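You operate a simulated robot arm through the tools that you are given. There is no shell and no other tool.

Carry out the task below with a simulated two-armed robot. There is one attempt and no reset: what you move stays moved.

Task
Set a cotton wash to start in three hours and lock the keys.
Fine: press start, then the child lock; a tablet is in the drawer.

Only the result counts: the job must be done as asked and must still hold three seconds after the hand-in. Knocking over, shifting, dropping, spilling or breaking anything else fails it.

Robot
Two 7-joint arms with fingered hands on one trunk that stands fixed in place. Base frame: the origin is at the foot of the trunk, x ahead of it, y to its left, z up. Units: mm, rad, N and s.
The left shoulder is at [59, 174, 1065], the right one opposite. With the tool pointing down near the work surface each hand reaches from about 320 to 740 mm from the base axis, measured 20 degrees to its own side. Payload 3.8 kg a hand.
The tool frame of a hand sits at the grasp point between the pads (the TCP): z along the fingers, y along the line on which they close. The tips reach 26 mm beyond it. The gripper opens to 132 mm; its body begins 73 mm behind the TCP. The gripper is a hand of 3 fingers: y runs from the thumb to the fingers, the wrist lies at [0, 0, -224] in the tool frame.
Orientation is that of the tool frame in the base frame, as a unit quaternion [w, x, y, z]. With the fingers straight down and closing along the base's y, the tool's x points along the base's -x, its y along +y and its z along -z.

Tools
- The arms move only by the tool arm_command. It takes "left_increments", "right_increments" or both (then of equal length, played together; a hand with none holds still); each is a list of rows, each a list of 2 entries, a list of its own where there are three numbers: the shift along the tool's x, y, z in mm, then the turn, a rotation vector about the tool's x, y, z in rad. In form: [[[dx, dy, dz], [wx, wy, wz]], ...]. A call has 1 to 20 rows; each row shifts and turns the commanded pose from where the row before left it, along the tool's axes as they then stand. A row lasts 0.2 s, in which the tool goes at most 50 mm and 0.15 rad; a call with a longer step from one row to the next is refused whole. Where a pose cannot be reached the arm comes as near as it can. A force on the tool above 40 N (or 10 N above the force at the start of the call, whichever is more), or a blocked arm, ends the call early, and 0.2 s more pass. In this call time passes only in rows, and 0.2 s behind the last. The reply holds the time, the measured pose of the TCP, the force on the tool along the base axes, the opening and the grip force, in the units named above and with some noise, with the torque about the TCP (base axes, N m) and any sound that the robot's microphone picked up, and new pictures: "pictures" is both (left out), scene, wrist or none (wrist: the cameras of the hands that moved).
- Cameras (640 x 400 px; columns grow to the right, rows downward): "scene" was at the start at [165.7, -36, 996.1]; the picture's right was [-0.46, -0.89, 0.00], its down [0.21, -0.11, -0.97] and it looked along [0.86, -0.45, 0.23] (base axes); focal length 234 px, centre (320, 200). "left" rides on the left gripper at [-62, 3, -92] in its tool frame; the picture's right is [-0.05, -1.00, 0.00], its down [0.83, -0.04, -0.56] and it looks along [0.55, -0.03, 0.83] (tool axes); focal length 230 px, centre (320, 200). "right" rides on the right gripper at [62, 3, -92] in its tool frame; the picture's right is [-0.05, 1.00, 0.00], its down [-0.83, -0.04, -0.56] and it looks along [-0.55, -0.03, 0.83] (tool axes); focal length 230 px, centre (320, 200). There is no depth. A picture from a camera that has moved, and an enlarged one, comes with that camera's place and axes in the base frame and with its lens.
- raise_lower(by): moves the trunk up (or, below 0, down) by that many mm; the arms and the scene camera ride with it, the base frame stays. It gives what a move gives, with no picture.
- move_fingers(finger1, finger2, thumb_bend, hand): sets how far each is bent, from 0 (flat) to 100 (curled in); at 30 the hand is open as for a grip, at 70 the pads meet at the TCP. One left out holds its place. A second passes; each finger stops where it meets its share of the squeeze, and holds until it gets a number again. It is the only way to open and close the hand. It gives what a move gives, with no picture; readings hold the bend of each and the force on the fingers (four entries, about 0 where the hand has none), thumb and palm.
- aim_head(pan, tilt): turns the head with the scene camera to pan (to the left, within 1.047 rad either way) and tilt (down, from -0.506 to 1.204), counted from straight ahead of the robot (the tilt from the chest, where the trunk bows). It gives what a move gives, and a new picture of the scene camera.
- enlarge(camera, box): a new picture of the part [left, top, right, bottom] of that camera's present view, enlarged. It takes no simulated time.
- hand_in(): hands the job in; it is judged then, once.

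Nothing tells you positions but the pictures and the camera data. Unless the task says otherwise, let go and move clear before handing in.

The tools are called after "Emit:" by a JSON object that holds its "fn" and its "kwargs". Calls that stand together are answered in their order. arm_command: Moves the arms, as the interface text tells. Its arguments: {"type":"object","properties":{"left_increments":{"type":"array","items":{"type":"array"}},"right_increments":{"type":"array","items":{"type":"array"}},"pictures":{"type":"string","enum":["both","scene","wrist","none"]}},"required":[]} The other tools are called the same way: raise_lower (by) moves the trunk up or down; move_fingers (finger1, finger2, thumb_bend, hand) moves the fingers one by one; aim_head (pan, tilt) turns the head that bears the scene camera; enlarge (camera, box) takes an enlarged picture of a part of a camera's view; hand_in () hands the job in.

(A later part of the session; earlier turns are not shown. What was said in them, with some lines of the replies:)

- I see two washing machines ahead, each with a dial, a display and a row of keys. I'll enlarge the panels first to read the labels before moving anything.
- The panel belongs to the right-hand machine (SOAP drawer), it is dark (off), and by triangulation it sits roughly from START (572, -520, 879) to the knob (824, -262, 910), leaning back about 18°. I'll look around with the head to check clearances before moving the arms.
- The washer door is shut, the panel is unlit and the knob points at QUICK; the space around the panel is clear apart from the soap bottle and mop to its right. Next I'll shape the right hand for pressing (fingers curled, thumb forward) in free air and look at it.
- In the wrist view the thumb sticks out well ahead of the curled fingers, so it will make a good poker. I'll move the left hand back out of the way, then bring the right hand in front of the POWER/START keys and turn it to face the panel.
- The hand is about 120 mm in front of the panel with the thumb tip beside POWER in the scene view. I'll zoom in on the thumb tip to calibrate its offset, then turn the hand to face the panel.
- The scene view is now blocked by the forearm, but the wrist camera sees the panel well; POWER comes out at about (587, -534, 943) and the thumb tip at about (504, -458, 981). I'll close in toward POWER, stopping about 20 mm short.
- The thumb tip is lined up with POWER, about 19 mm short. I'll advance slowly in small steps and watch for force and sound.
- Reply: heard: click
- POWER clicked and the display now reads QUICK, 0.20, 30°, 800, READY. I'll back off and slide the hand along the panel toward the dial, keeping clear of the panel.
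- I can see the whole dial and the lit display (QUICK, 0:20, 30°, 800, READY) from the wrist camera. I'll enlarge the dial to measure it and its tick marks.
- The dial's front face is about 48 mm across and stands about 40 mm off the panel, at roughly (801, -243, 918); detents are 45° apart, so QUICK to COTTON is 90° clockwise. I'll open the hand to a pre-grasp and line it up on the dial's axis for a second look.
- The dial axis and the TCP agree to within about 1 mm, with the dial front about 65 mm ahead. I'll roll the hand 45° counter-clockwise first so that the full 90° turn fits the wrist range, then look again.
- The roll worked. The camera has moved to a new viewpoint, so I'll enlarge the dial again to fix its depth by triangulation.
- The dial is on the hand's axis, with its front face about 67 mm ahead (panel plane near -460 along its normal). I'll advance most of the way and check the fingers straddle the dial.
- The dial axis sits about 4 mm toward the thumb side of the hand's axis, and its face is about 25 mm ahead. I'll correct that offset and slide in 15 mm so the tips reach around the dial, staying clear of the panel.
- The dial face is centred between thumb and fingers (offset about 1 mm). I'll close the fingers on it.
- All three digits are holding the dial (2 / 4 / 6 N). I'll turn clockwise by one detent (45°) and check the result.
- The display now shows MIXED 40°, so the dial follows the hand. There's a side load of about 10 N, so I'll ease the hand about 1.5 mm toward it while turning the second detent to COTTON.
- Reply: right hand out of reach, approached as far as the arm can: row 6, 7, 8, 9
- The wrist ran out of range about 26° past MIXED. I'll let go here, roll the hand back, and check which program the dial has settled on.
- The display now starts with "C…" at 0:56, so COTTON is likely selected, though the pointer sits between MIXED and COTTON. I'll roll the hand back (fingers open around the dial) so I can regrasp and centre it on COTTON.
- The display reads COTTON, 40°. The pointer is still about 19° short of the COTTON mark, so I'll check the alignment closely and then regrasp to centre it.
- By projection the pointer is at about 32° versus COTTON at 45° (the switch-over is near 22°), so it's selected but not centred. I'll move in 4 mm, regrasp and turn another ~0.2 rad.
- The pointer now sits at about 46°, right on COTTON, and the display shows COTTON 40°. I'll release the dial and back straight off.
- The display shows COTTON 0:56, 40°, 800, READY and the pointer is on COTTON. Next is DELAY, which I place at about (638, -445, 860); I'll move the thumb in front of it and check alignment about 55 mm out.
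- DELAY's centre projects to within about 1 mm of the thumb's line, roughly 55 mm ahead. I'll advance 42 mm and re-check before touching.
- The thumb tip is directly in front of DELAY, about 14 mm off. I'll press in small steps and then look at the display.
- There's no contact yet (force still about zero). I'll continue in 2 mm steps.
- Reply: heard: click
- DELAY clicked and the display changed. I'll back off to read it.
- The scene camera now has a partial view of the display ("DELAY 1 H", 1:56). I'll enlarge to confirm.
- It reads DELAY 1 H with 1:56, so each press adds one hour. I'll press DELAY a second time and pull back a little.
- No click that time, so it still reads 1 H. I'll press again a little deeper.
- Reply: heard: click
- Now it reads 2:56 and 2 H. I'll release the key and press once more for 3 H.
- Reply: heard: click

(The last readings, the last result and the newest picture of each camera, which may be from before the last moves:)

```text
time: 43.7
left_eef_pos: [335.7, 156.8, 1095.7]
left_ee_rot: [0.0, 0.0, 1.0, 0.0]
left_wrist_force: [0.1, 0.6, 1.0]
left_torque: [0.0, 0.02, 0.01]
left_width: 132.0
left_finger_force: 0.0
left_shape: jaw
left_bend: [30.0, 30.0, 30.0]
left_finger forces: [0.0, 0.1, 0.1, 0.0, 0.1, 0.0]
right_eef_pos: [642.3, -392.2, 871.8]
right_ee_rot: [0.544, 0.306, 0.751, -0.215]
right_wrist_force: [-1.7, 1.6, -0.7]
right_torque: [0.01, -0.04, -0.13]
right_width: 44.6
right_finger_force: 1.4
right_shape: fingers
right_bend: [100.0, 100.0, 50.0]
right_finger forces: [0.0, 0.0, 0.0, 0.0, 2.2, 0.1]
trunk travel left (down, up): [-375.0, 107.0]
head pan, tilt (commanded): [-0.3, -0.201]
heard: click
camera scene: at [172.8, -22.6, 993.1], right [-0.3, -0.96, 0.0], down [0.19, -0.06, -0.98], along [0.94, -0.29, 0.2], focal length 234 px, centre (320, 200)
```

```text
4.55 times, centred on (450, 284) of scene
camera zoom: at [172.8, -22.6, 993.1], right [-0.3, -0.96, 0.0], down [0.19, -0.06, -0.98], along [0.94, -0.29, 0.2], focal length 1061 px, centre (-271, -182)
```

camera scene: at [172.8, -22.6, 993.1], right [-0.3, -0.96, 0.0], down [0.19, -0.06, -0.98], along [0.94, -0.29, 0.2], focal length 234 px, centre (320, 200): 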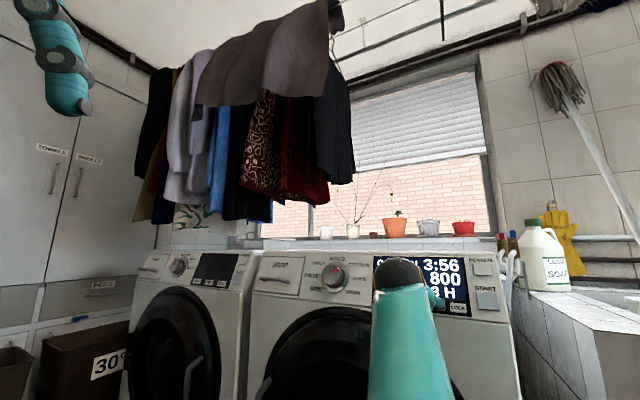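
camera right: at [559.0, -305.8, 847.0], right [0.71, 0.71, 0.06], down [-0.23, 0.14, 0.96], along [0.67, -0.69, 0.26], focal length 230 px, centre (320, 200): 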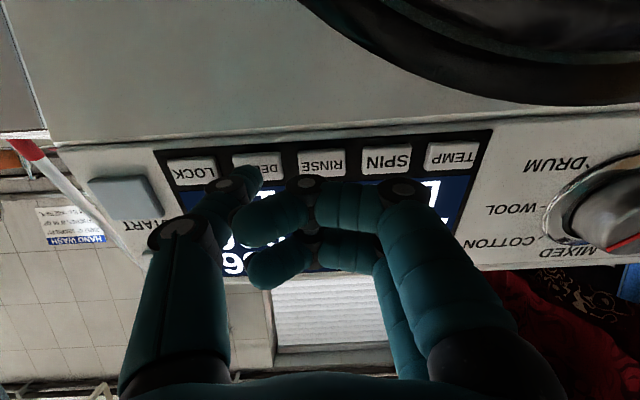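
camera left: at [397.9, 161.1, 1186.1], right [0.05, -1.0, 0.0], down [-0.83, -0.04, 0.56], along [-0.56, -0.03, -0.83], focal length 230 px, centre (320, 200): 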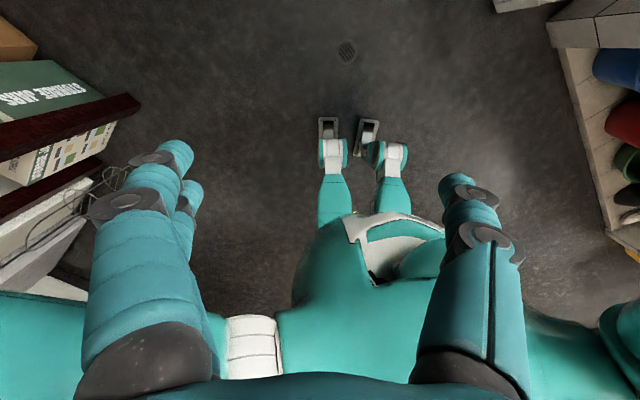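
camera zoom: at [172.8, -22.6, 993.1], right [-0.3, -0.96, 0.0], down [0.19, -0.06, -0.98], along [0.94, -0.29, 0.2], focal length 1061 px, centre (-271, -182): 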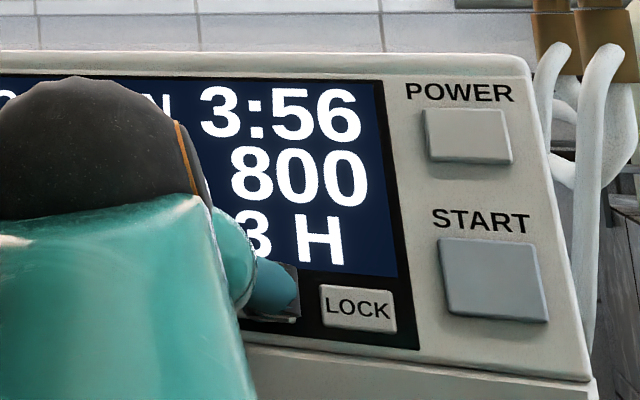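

3 H and 3:56 are set with COTTON still selected. Now I'll retreat and move the thumb in front of START, about 99 mm to the right and 21 mm up the panel.

Emit:
{"fn": "arm_command", "kwargs": {"right_increments": [[[0, 0, -10], [0, 0, 0]], [[0, 0, -20], [0, 0, 0]], [[0, 0, -10], [0, 0, 0]], [[-7, -33, 0], [0, 0, 0]], [[-7, -33, 0], [0, 0, 0]], [[-7, -33, 0], [0, 0, 0]]], "pictures": "both"}}

Emit:
{"fn": "enlarge", "kwargs": {"camera": "right", "box": [160, 60, 400, 210]}}

Emit:
{"fn": "enlarge", "kwargs": {"camera": "scene", "box": [360, 240, 520, 340]}}

```text
time: 45.1
left_eef_pos: [337.1, 155.4, 1096.0]
left_ee_rot: [0.001, 0.0, 1.0, 0.0]
left_wrist_force: [0.3, -0.6, 0.5]
left_torque: [-0.01, 0.06, -0.02]
left_width: 131.8
left_finger_force: 0.1
left_shape: jaw
left_bend: [30.0, 30.0, 30.0]
left_finger forces: [0.0, 0.0, 0.1, 0.0, 0.0, 0.0]
right_eef_pos: [548.8, -439.5, 903.9]
right_ee_rot: [0.544, 0.307, 0.751, -0.216]
right_wrist_force: [-0.3, -0.4, -0.4]
right_torque: [0.0, -0.02, -0.02]
right_width: 44.3
right_finger_force: 0.2
right_shape: fingers
right_bend: [100.0, 100.0, 50.0]
right_finger forces: [0.1, 0.0, 0.0, 0.1, 0.0, 0.0]
trunk travel left (down, up): [-375.0, 107.0]
head pan, tilt (commanded): [-0.3, -0.201]
camera scene: at [172.8, -23.0, 993.1], right [-0.3, -0.96, 0.0], down [0.19, -0.06, -0.98], along [0.94, -0.29, 0.2], focal length 234 px, centre (320, 200)
camera right: at [476.4, -362.8, 873.9], right [0.71, 0.71, 0.06], down [-0.23, 0.15, 0.96], along [0.67, -0.69, 0.26], focal length 230 px, centre (320, 200)
```

scene: 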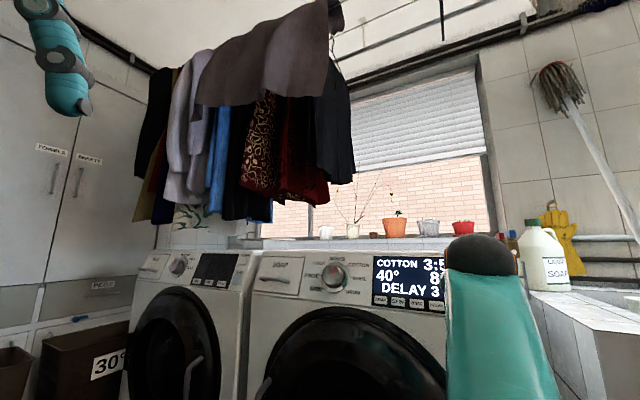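
right: 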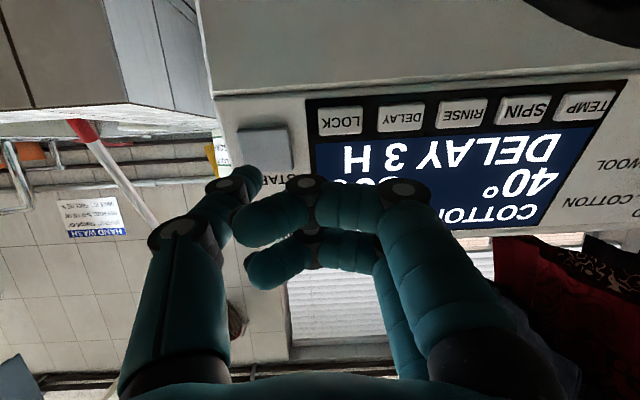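

```text
2.67 times, centred on (280, 135) of right
camera zoom: at [476.4, -362.8, 873.9], right [0.71, 0.71, 0.06], down [-0.23, 0.15, 0.96], along [0.67, -0.69, 0.26], focal length 614 px, centre (427, 373)
```

zoom: 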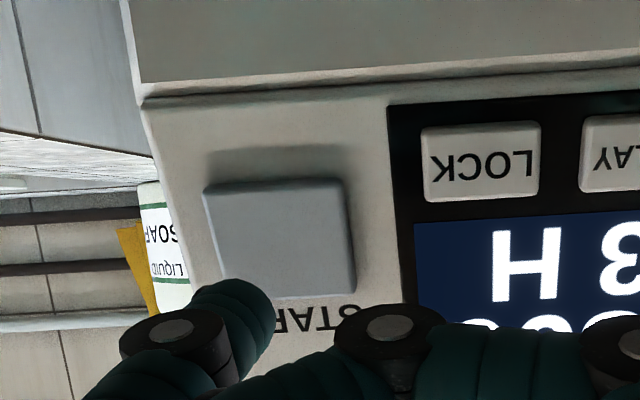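

```text
4.00 times, centred on (440, 290) of scene
camera zoom: at [172.8, -23.0, 993.1], right [-0.3, -0.96, 0.0], down [0.19, -0.06, -0.98], along [0.94, -0.29, 0.2], focal length 934 px, centre (-160, -160)
```

zoom: 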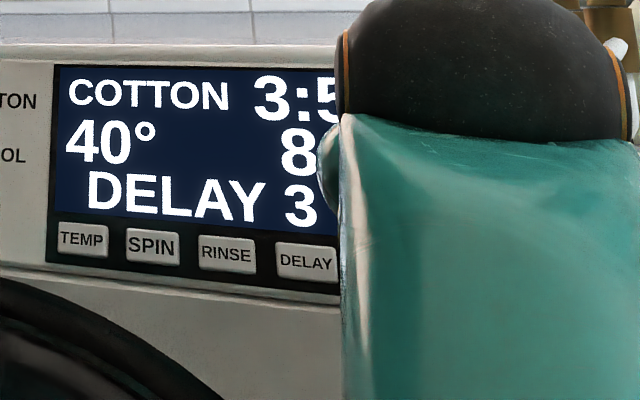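

The display shows COTTON, 40°, DELAY 3 H, and the thumb is lined up with START about 38 mm ahead. I'll approach and press it.

Emit:
{"fn": "arm_command", "kwargs": {"right_increments": [[[1.5, 0, 10], [0, 0, 0]], [[0, 0, 10], [0, 0, 0]], [[0, 0, 6], [0, 0, 0]], [[0, 0, 4], [0, 0, 0]]], "pictures": "wrist"}}

Emit:
{"fn": "enlarge", "kwargs": {"camera": "right", "box": [160, 60, 400, 210]}}

```text
time: 46.1
left_eef_pos: [337.0, 157.2, 1096.4]
left_ee_rot: [0.001, 0.0, 1.0, 0.0]
left_wrist_force: [-0.1, -0.8, 0.2]
left_torque: [0.02, 0.0, -0.01]
left_width: 131.8
left_finger_force: 0.0
left_shape: jaw
left_bend: [30.0, 30.0, 30.0]
left_finger forces: [0.0, 0.0, 0.0, 0.0, 0.0, 0.1]
right_eef_pos: [570.0, -460.7, 894.1]
right_ee_rot: [0.543, 0.307, 0.751, -0.215]
right_wrist_force: [-0.3, -0.2, -0.1]
right_torque: [-0.01, 0.03, 0.0]
right_width: 44.5
right_finger_force: 0.0
right_shape: fingers
right_bend: [100.0, 100.0, 50.0]
right_finger forces: [0.0, 0.0, 0.0, 0.1, 0.1, 0.0]
trunk travel left (down, up): [-375.0, 107.0]
head pan, tilt (commanded): [-0.3, -0.201]
camera right: at [496.8, -383.5, 863.3], right [0.71, 0.71, 0.06], down [-0.23, 0.15, 0.96], along [0.67, -0.69, 0.26], focal length 230 px, centre (320, 200)
```

right: 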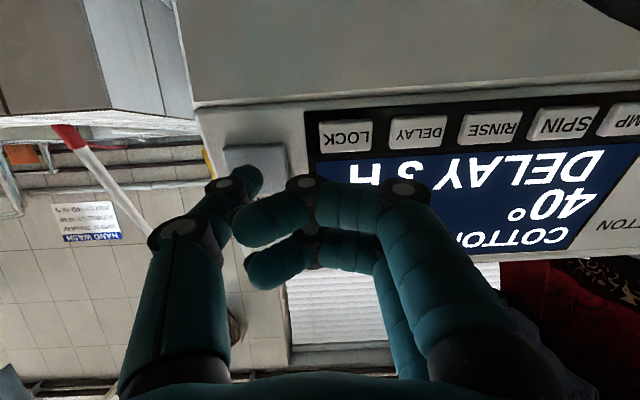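

```text
2.67 times, centred on (280, 135) of right
camera zoom: at [496.8, -383.5, 863.3], right [0.71, 0.71, 0.06], down [-0.23, 0.15, 0.96], along [0.67, -0.69, 0.26], focal length 614 px, centre (427, 373)
```

zoom: 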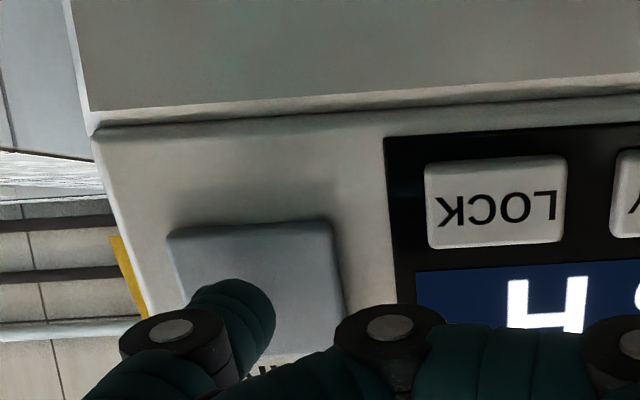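

The thumb is over START with no contact yet. I'll press in small steps until it clicks.

Emit:
{"fn": "arm_command", "kwargs": {"right_increments": [[[0, 0, 3], [0, 0, 0]], [[0, 0, 2], [0, 0, 0]], [[0, 0, 2], [0, 0, 0]]], "pictures": "wrist"}}

```text
time: 46.9
left_eef_pos: [336.8, 156.1, 1095.9]
left_ee_rot: [0.0, 0.0, 1.0, 0.0]
left_wrist_force: [-0.7, -0.1, -0.6]
left_torque: [-0.01, 0.0, -0.01]
left_width: 132.2
left_finger_force: 0.0
left_shape: jaw
left_bend: [30.0, 30.0, 30.0]
left_finger forces: [0.0, 0.1, 0.0, 0.0, 0.0, 0.0]
right_eef_pos: [574.9, -465.4, 891.0]
right_ee_rot: [0.544, 0.306, 0.752, -0.214]
right_wrist_force: [-0.9, 0.8, -0.3]
right_torque: [0.04, 0.0, -0.06]
right_width: 44.3
right_finger_force: 1.0
right_shape: fingers
right_bend: [100.0, 100.0, 50.0]
right_finger forces: [0.1, 0.0, 0.0, 0.1, 1.2, 0.1]
trunk travel left (down, up): [-375.0, 107.0]
head pan, tilt (commanded): [-0.3, -0.201]
heard: click
camera right: at [501.6, -387.7, 861.1], right [0.71, 0.71, 0.06], down [-0.23, 0.14, 0.96], along [0.67, -0.69, 0.26], focal length 230 px, centre (320, 200)
```

right: 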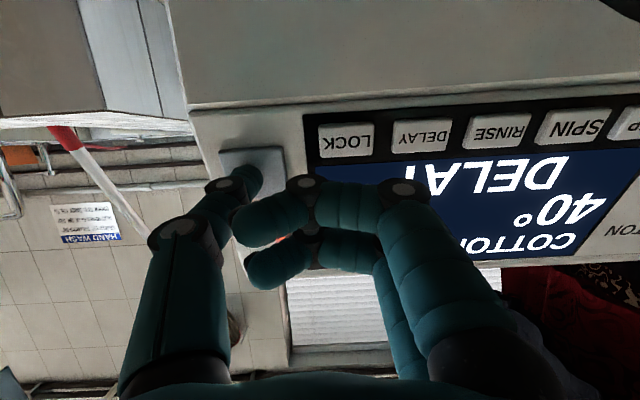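

START clicked and the display changed. I'll back off to read the new state.

Emit:
{"fn": "arm_command", "kwargs": {"right_increments": [[[0, 0, -10], [0, 0, 0]], [[0, 0, -20], [0, 0, 0]], [[0, 0, -12], [0, 0, 0]]], "pictures": "both"}}

Emit:
{"fn": "enlarge", "kwargs": {"camera": "right", "box": [200, 80, 640, 280]}}

Emit:
{"fn": "enlarge", "kwargs": {"camera": "scene", "box": [360, 240, 520, 340]}}

```text
time: 47.7
left_eef_pos: [337.2, 155.8, 1096.0]
left_ee_rot: [0.0, 0.0, 1.0, 0.0]
left_wrist_force: [-0.5, 0.1, 0.1]
left_torque: [0.0, 0.0, 0.01]
left_width: 131.8
left_finger_force: 0.0
left_shape: jaw
left_bend: [30.0, 30.0, 30.0]
left_finger forces: [0.0, 0.1, 0.0, 0.0, 0.1, 0.0]
right_eef_pos: [545.5, -438.6, 904.2]
right_ee_rot: [0.543, 0.307, 0.752, -0.215]
right_wrist_force: [-0.1, -0.2, 0.7]
right_torque: [0.01, -0.02, 0.0]
right_width: 44.5
right_finger_force: 0.0
right_shape: fingers
right_bend: [100.0, 100.0, 50.0]
right_finger forces: [0.0, 0.1, 0.0, 0.0, 0.0, 0.0]
trunk travel left (down, up): [-375.0, 107.0]
head pan, tilt (commanded): [-0.3, -0.201]
camera scene: at [172.9, -22.7, 993.1], right [-0.3, -0.96, 0.0], down [0.19, -0.06, -0.98], along [0.94, -0.29, 0.2], focal length 234 px, centre (320, 200)
camera right: at [472.9, -360.5, 873.8], right [0.71, 0.71, 0.06], down [-0.23, 0.15, 0.96], along [0.67, -0.69, 0.26], focal length 230 px, centre (320, 200)
```

scene: 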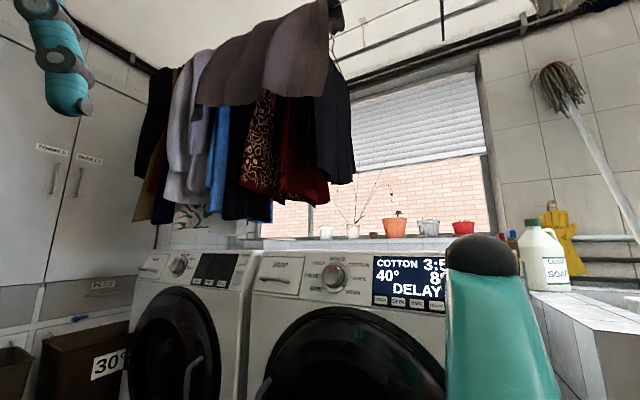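
right: 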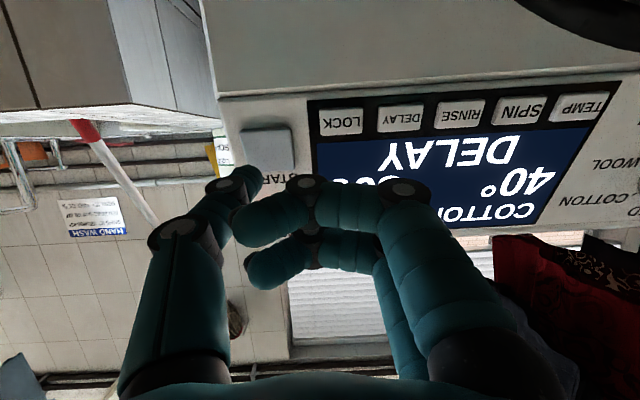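

```text
1.45 times, centred on (420, 180) of right
camera zoom: at [472.9, -360.5, 873.8], right [0.71, 0.71, 0.06], down [-0.23, 0.15, 0.96], along [0.67, -0.69, 0.26], focal length 335 px, centre (174, 229)
```

zoom: 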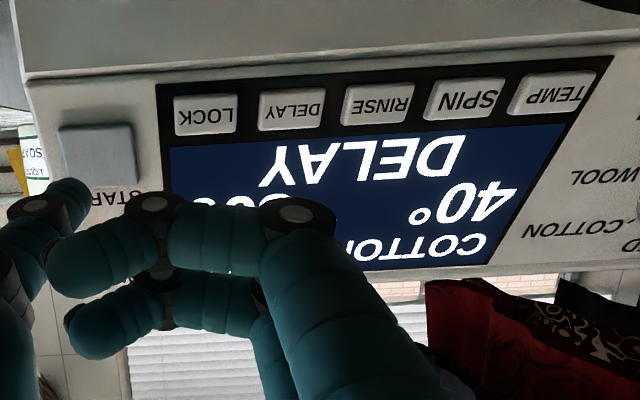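

```text
4.00 times, centred on (440, 290) of scene
camera zoom: at [172.9, -22.7, 993.1], right [-0.3, -0.96, 0.0], down [0.19, -0.06, -0.98], along [0.94, -0.29, 0.2], focal length 934 px, centre (-160, -160)
```

zoom: 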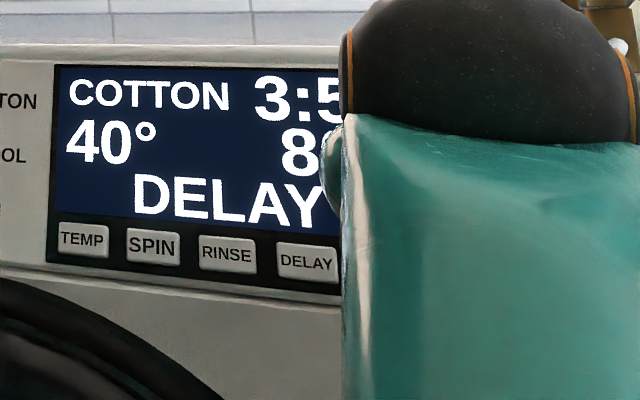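

The machine is now in the DELAY countdown with COTTON 3:5x. Next is LOCK: about 19 mm down and 57 mm left of the thumb's current line; I'll shift there and re-check.

Emit:
{"fn": "arm_command", "kwargs": {"right_increments": [[[9.5, 28.5, 0], [0, 0, 0]], [[9.5, 28.5, 0], [0, 0, 0]], [[0, 0, 12], [0, 0, 0]], [[0, 0, 10], [0, 0, 0]]], "pictures": "wrist"}}

Emit:
{"fn": "enlarge", "kwargs": {"camera": "right", "box": [160, 60, 400, 210]}}

```text
time: 48.7
left_eef_pos: [337.1, 156.3, 1094.8]
left_ee_rot: [0.0, 0.0, 1.0, -0.001]
left_wrist_force: [-0.2, 0.0, -0.5]
left_torque: [0.04, -0.01, 0.0]
left_width: 132.1
left_finger_force: 0.0
left_shape: jaw
left_bend: [30.0, 30.0, 30.0]
left_finger forces: [0.0, 0.0, 0.0, 0.0, 0.1, 0.0]
right_eef_pos: [598.0, -405.8, 880.6]
right_ee_rot: [0.544, 0.306, 0.751, -0.215]
right_wrist_force: [-0.2, 0.9, 0.3]
right_torque: [0.01, -0.03, 0.0]
right_width: 44.5
right_finger_force: 0.2
right_shape: fingers
right_bend: [100.0, 100.0, 50.0]
right_finger forces: [0.0, 0.0, 0.1, 0.0, 0.1, 0.0]
trunk travel left (down, up): [-375.0, 107.0]
head pan, tilt (commanded): [-0.3, -0.201]
camera right: at [524.1, -328.6, 850.3], right [0.71, 0.71, 0.06], down [-0.23, 0.14, 0.96], along [0.67, -0.69, 0.26], focal length 230 px, centre (320, 200)
```

right: 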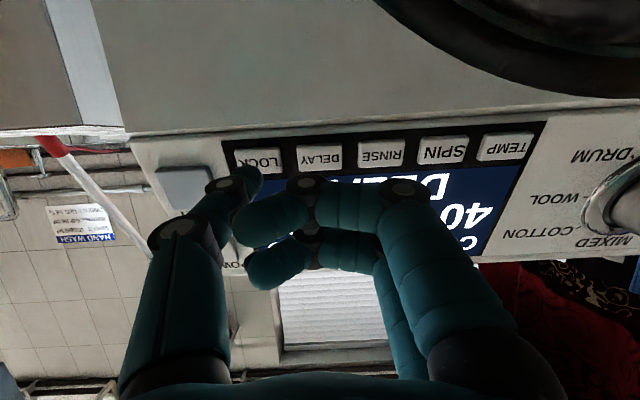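

```text
2.67 times, centred on (280, 135) of right
camera zoom: at [524.1, -328.6, 850.3], right [0.71, 0.71, 0.06], down [-0.23, 0.14, 0.96], along [0.67, -0.69, 0.26], focal length 614 px, centre (427, 373)
```

zoom: 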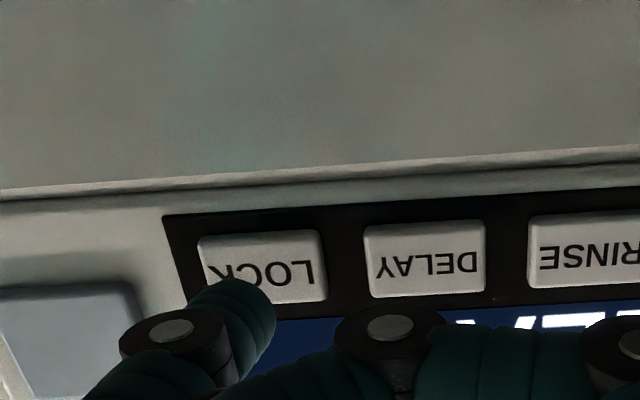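

LOCK is lined up within about 1.5 mm and roughly 21 mm ahead. I'll press it in small steps and watch how the display reacts.

Emit:
{"fn": "arm_command", "kwargs": {"right_increments": [[[0, -1, 8], [0, 0, 0]], [[0, 0, 6], [0, 0, 0]], [[0, 0, 4], [0, 0, 0]], [[0, 0, 2], [0, 0, 0]], [[0, 0, 2], [0, 0, 0]], [[0, 0, 1], [0, 0, 0]]], "pictures": "both"}}

Emit:
{"fn": "enlarge", "kwargs": {"camera": "scene", "box": [360, 240, 520, 340]}}

```text
time: 50.1
left_eef_pos: [335.4, 157.0, 1096.2]
left_ee_rot: [0.001, 0.0, 1.0, 0.0]
left_wrist_force: [-0.5, 0.7, -0.2]
left_torque: [-0.03, 0.02, 0.04]
left_width: 131.9
left_finger_force: 0.0
left_shape: jaw
left_bend: [30.0, 30.0, 30.0]
left_finger forces: [0.0, 0.0, 0.1, 0.1, 0.0, 0.1]
right_eef_pos: [611.6, -423.0, 873.6]
right_ee_rot: [0.544, 0.307, 0.751, -0.215]
right_wrist_force: [-3.7, 3.6, -0.5]
right_torque: [0.07, 0.01, -0.25]
right_width: 44.2
right_finger_force: 2.1
right_shape: fingers
right_bend: [100.0, 100.0, 50.0]
right_finger forces: [0.0, 0.0, 0.0, 0.0, 4.5, 0.0]
trunk travel left (down, up): [-375.0, 107.0]
head pan, tilt (commanded): [-0.3, -0.201]
heard: click
camera scene: at [172.6, -22.4, 993.1], right [-0.3, -0.96, 0.0], down [0.19, -0.06, -0.98], along [0.94, -0.29, 0.2], focal length 234 px, centre (320, 200)
camera right: at [538.8, -345.3, 843.4], right [0.71, 0.71, 0.06], down [-0.23, 0.14, 0.96], along [0.67, -0.69, 0.26], focal length 230 px, centre (320, 200)
```

scene: 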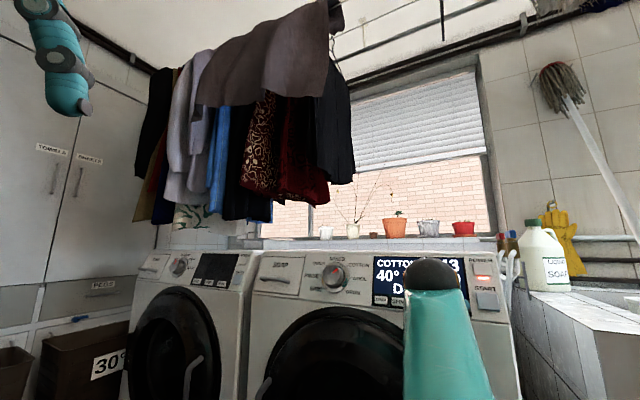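
right: 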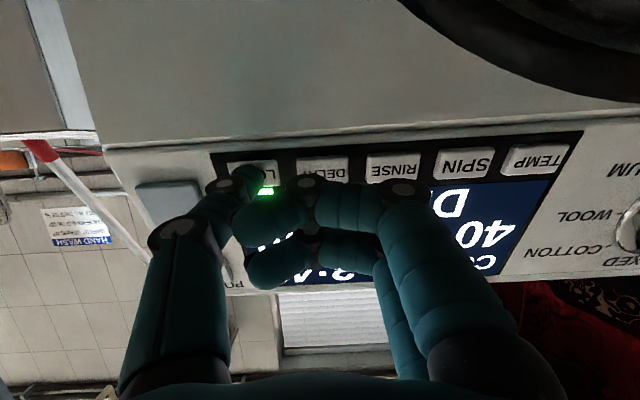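

```text
4.00 times, centred on (440, 290) of scene
camera zoom: at [172.6, -22.4, 993.1], right [-0.3, -0.96, 0.0], down [0.19, -0.06, -0.98], along [0.94, -0.29, 0.2], focal length 934 px, centre (-160, -160)
```

zoom: 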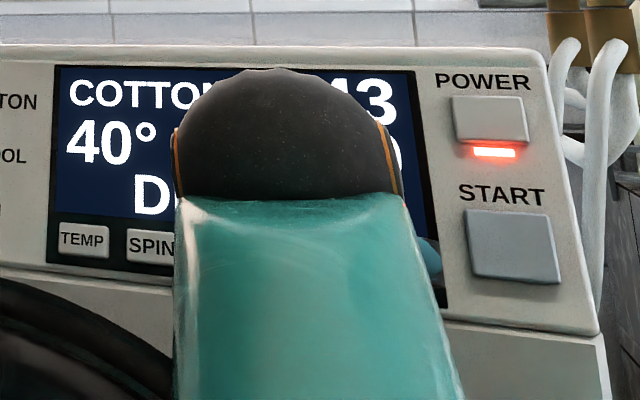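

LOCK clicked and a green light came on beside it; a red light is on under POWER, and the time is counting down. I'll back off and read the panel.

Emit:
{"fn": "arm_command", "kwargs": {"right_increments": [[[0, 0, -12], [0, 0, 0]], [[0, 0, -20], [0, 0, 0]], [[0, 0, -20], [0, 0, 0]], [[0, 0, -10], [0, 0, 0]]], "pictures": "both"}}

Emit:
{"fn": "enlarge", "kwargs": {"camera": "right", "box": [140, 80, 620, 280]}}

Emit:
{"fn": "enlarge", "kwargs": {"camera": "scene", "box": [360, 240, 520, 340]}}

```text
time: 51.1
left_eef_pos: [336.8, 156.2, 1095.6]
left_ee_rot: [0.0, 0.0, 1.0, 0.001]
left_wrist_force: [-0.4, 0.0, 0.0]
left_torque: [0.03, -0.02, 0.0]
left_width: 131.9
left_finger_force: 0.2
left_shape: jaw
left_bend: [30.0, 30.0, 30.0]
left_finger forces: [0.0, 0.0, 0.0, 0.0, 0.1, 0.1]
right_eef_pos: [568.9, -383.0, 891.6]
right_ee_rot: [0.543, 0.307, 0.751, -0.216]
right_wrist_force: [0.6, 0.3, -0.6]
right_torque: [-0.01, -0.01, -0.01]
right_width: 44.4
right_finger_force: 0.1
right_shape: fingers
right_bend: [100.0, 100.0, 50.0]
right_finger forces: [0.0, 0.1, 0.0, 0.0, 0.0, 0.0]
trunk travel left (down, up): [-375.0, 107.0]
head pan, tilt (commanded): [-0.3, -0.201]
camera scene: at [172.9, -22.8, 993.0], right [-0.3, -0.96, 0.0], down [0.19, -0.06, -0.98], along [0.94, -0.29, 0.2], focal length 234 px, centre (320, 200)
camera right: at [496.8, -306.0, 862.1], right [0.71, 0.71, 0.06], down [-0.23, 0.15, 0.96], along [0.67, -0.69, 0.26], focal length 230 px, centre (320, 200)
```

scene: 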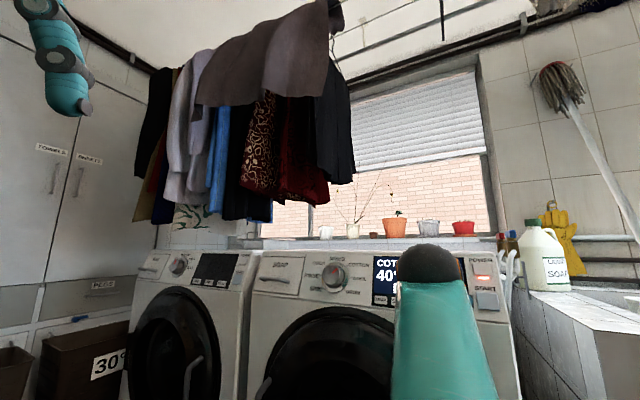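
right: 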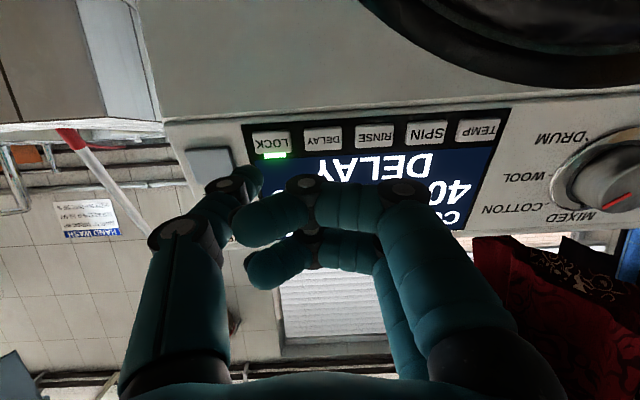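

```text
1.33 times, centred on (380, 180) of right
camera zoom: at [496.8, -306.0, 862.1], right [0.71, 0.71, 0.06], down [-0.23, 0.15, 0.96], along [0.67, -0.69, 0.26], focal length 307 px, centre (240, 227)
```

zoom: 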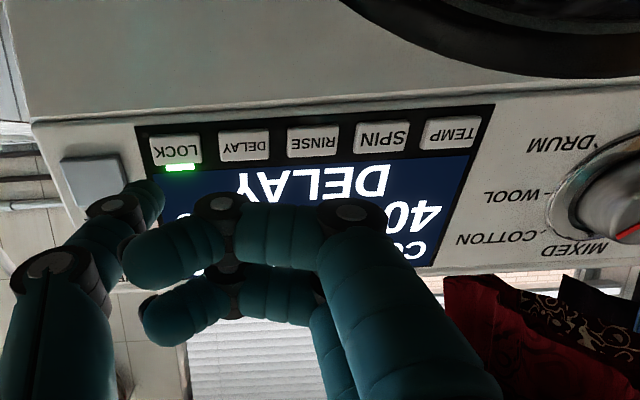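

```text
4.00 times, centred on (440, 290) of scene
camera zoom: at [172.9, -22.8, 993.0], right [-0.3, -0.96, 0.0], down [0.19, -0.06, -0.98], along [0.94, -0.29, 0.2], focal length 934 px, centre (-160, -160)
```

zoom: 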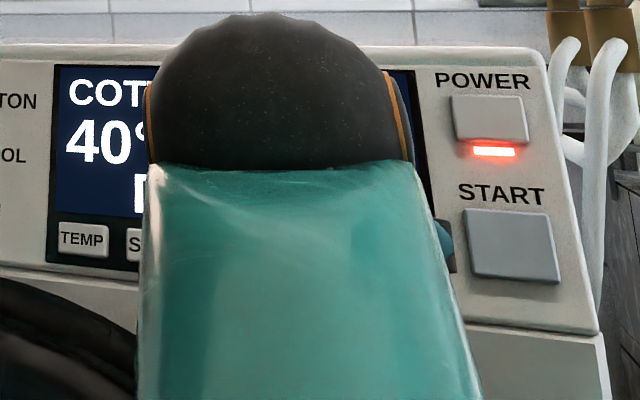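

The green LOCK light stays on after release and the status still reads DELAY. I'll move the hand clear to the side and confirm the full display before handing in.

Emit:
{"fn": "arm_command", "kwargs": {"right_increments": [[[0, 10, -40], [0, 0, 0]], [[0, 35, -30], [0, 0, 0]], [[0, 45, -15], [0, 0, 0]], [[0, 45, 0], [0, 0, 0]]], "pictures": "both"}}

Emit:
{"fn": "enlarge", "kwargs": {"camera": "right", "box": [20, 40, 420, 290]}}

Emit:
{"fn": "enlarge", "kwargs": {"camera": "scene", "box": [360, 240, 520, 340]}}

```text
time: 52.1
left_eef_pos: [336.5, 157.0, 1095.8]
left_ee_rot: [-0.001, 0.0, 1.0, 0.001]
left_wrist_force: [1.0, 0.5, 0.6]
left_torque: [0.03, -0.03, 0.0]
left_width: 131.9
left_finger_force: 0.1
left_shape: jaw
left_bend: [30.0, 30.0, 30.0]
left_finger forces: [0.0, 0.1, 0.0, 0.0, 0.0, 0.1]
right_eef_pos: [602.9, -230.3, 920.1]
right_ee_rot: [0.543, 0.307, 0.751, -0.218]
right_wrist_force: [-0.1, -0.4, 0.3]
right_torque: [0.0, -0.03, -0.03]
right_width: 44.2
right_finger_force: 0.0
right_shape: fingers
right_bend: [100.0, 100.0, 50.0]
right_finger forces: [0.0, 0.1, 0.0, 0.1, 0.0, 0.0]
trunk travel left (down, up): [-375.0, 107.0]
head pan, tilt (commanded): [-0.3, -0.201]
camera scene: at [173.2, -22.3, 993.0], right [-0.3, -0.96, 0.0], down [0.19, -0.06, -0.98], along [0.94, -0.29, 0.2], focal length 234 px, centre (320, 200)
camera right: at [531.7, -153.9, 890.2], right [0.71, 0.7, 0.05], down [-0.22, 0.15, 0.96], along [0.67, -0.69, 0.27], focal length 230 px, centre (320, 200)
```

scene: 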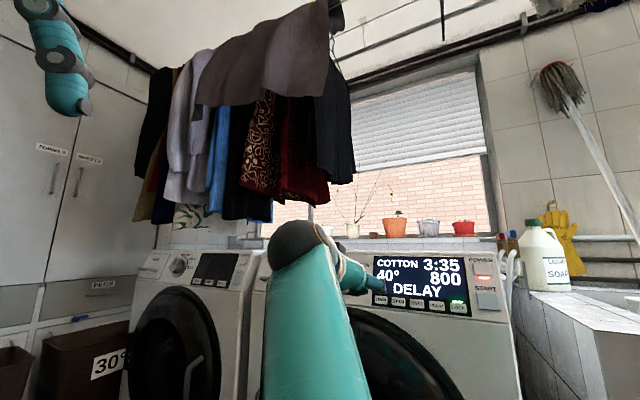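
right: 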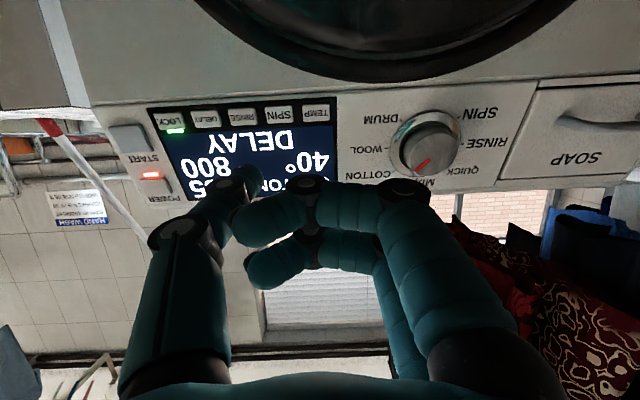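

```text
1.60 times, centred on (220, 165) of right
camera zoom: at [531.7, -153.9, 890.2], right [0.71, 0.7, 0.05], down [-0.22, 0.15, 0.96], along [0.67, -0.69, 0.27], focal length 368 px, centre (480, 256)
```

zoom: 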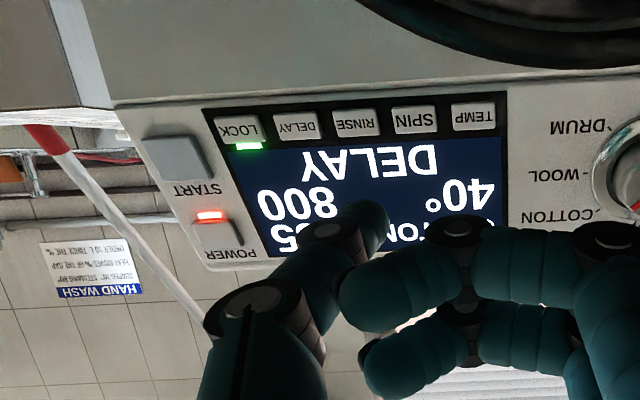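

```text
4.00 times, centred on (440, 290) of scene
camera zoom: at [173.2, -22.3, 993.0], right [-0.3, -0.96, 0.0], down [0.19, -0.06, -0.98], along [0.94, -0.29, 0.2], focal length 934 px, centre (-160, -160)
```

zoom: 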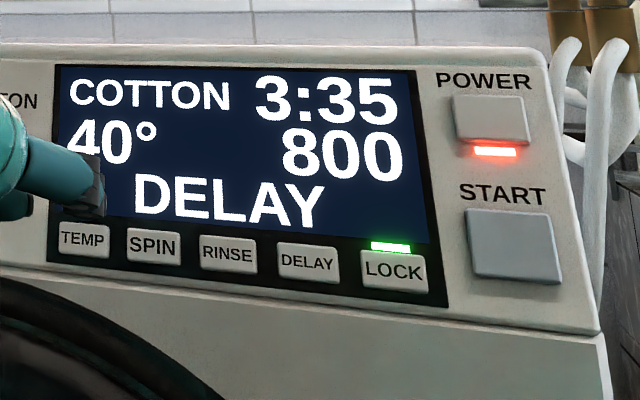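

The panel shows COTTON, 40°, 800 and DELAY counting down (3:35), with the green LOCK light on. The hand is clear and nothing else was disturbed, so I'm handing in now.

Emit:
{"fn": "hand_in", "kwargs": {}}

```text
The job is handed in.
```

The washer is set to a cotton wash with a 3-hour delayed start, and the keys are locked. I've handed the job in.

- **Program:** I powered the machine on and turned the dial from QUICK to COTTON. The display showed COTTON, 40°, 800 and 0:56.
- **Delay:** I pressed DELAY until the display read DELAY 3 H and 3:56.
- **Start:** I pressed START, and the countdown began.
- **Lock:** I pressed LOCK, and its green light stayed on after I let go.

The countdown runs faster than real time, about 4 minutes per second. It had reached 3:35 when I handed in, so the wash will start in well under three real hours. A red light under POWER also came on around when I pressed START. I took it as a running light because the display showed no error.

I left the soap drawer closed, since you said a tablet is already in it. The hand was clear of the panel at hand-in, and I saw nothing else moved.
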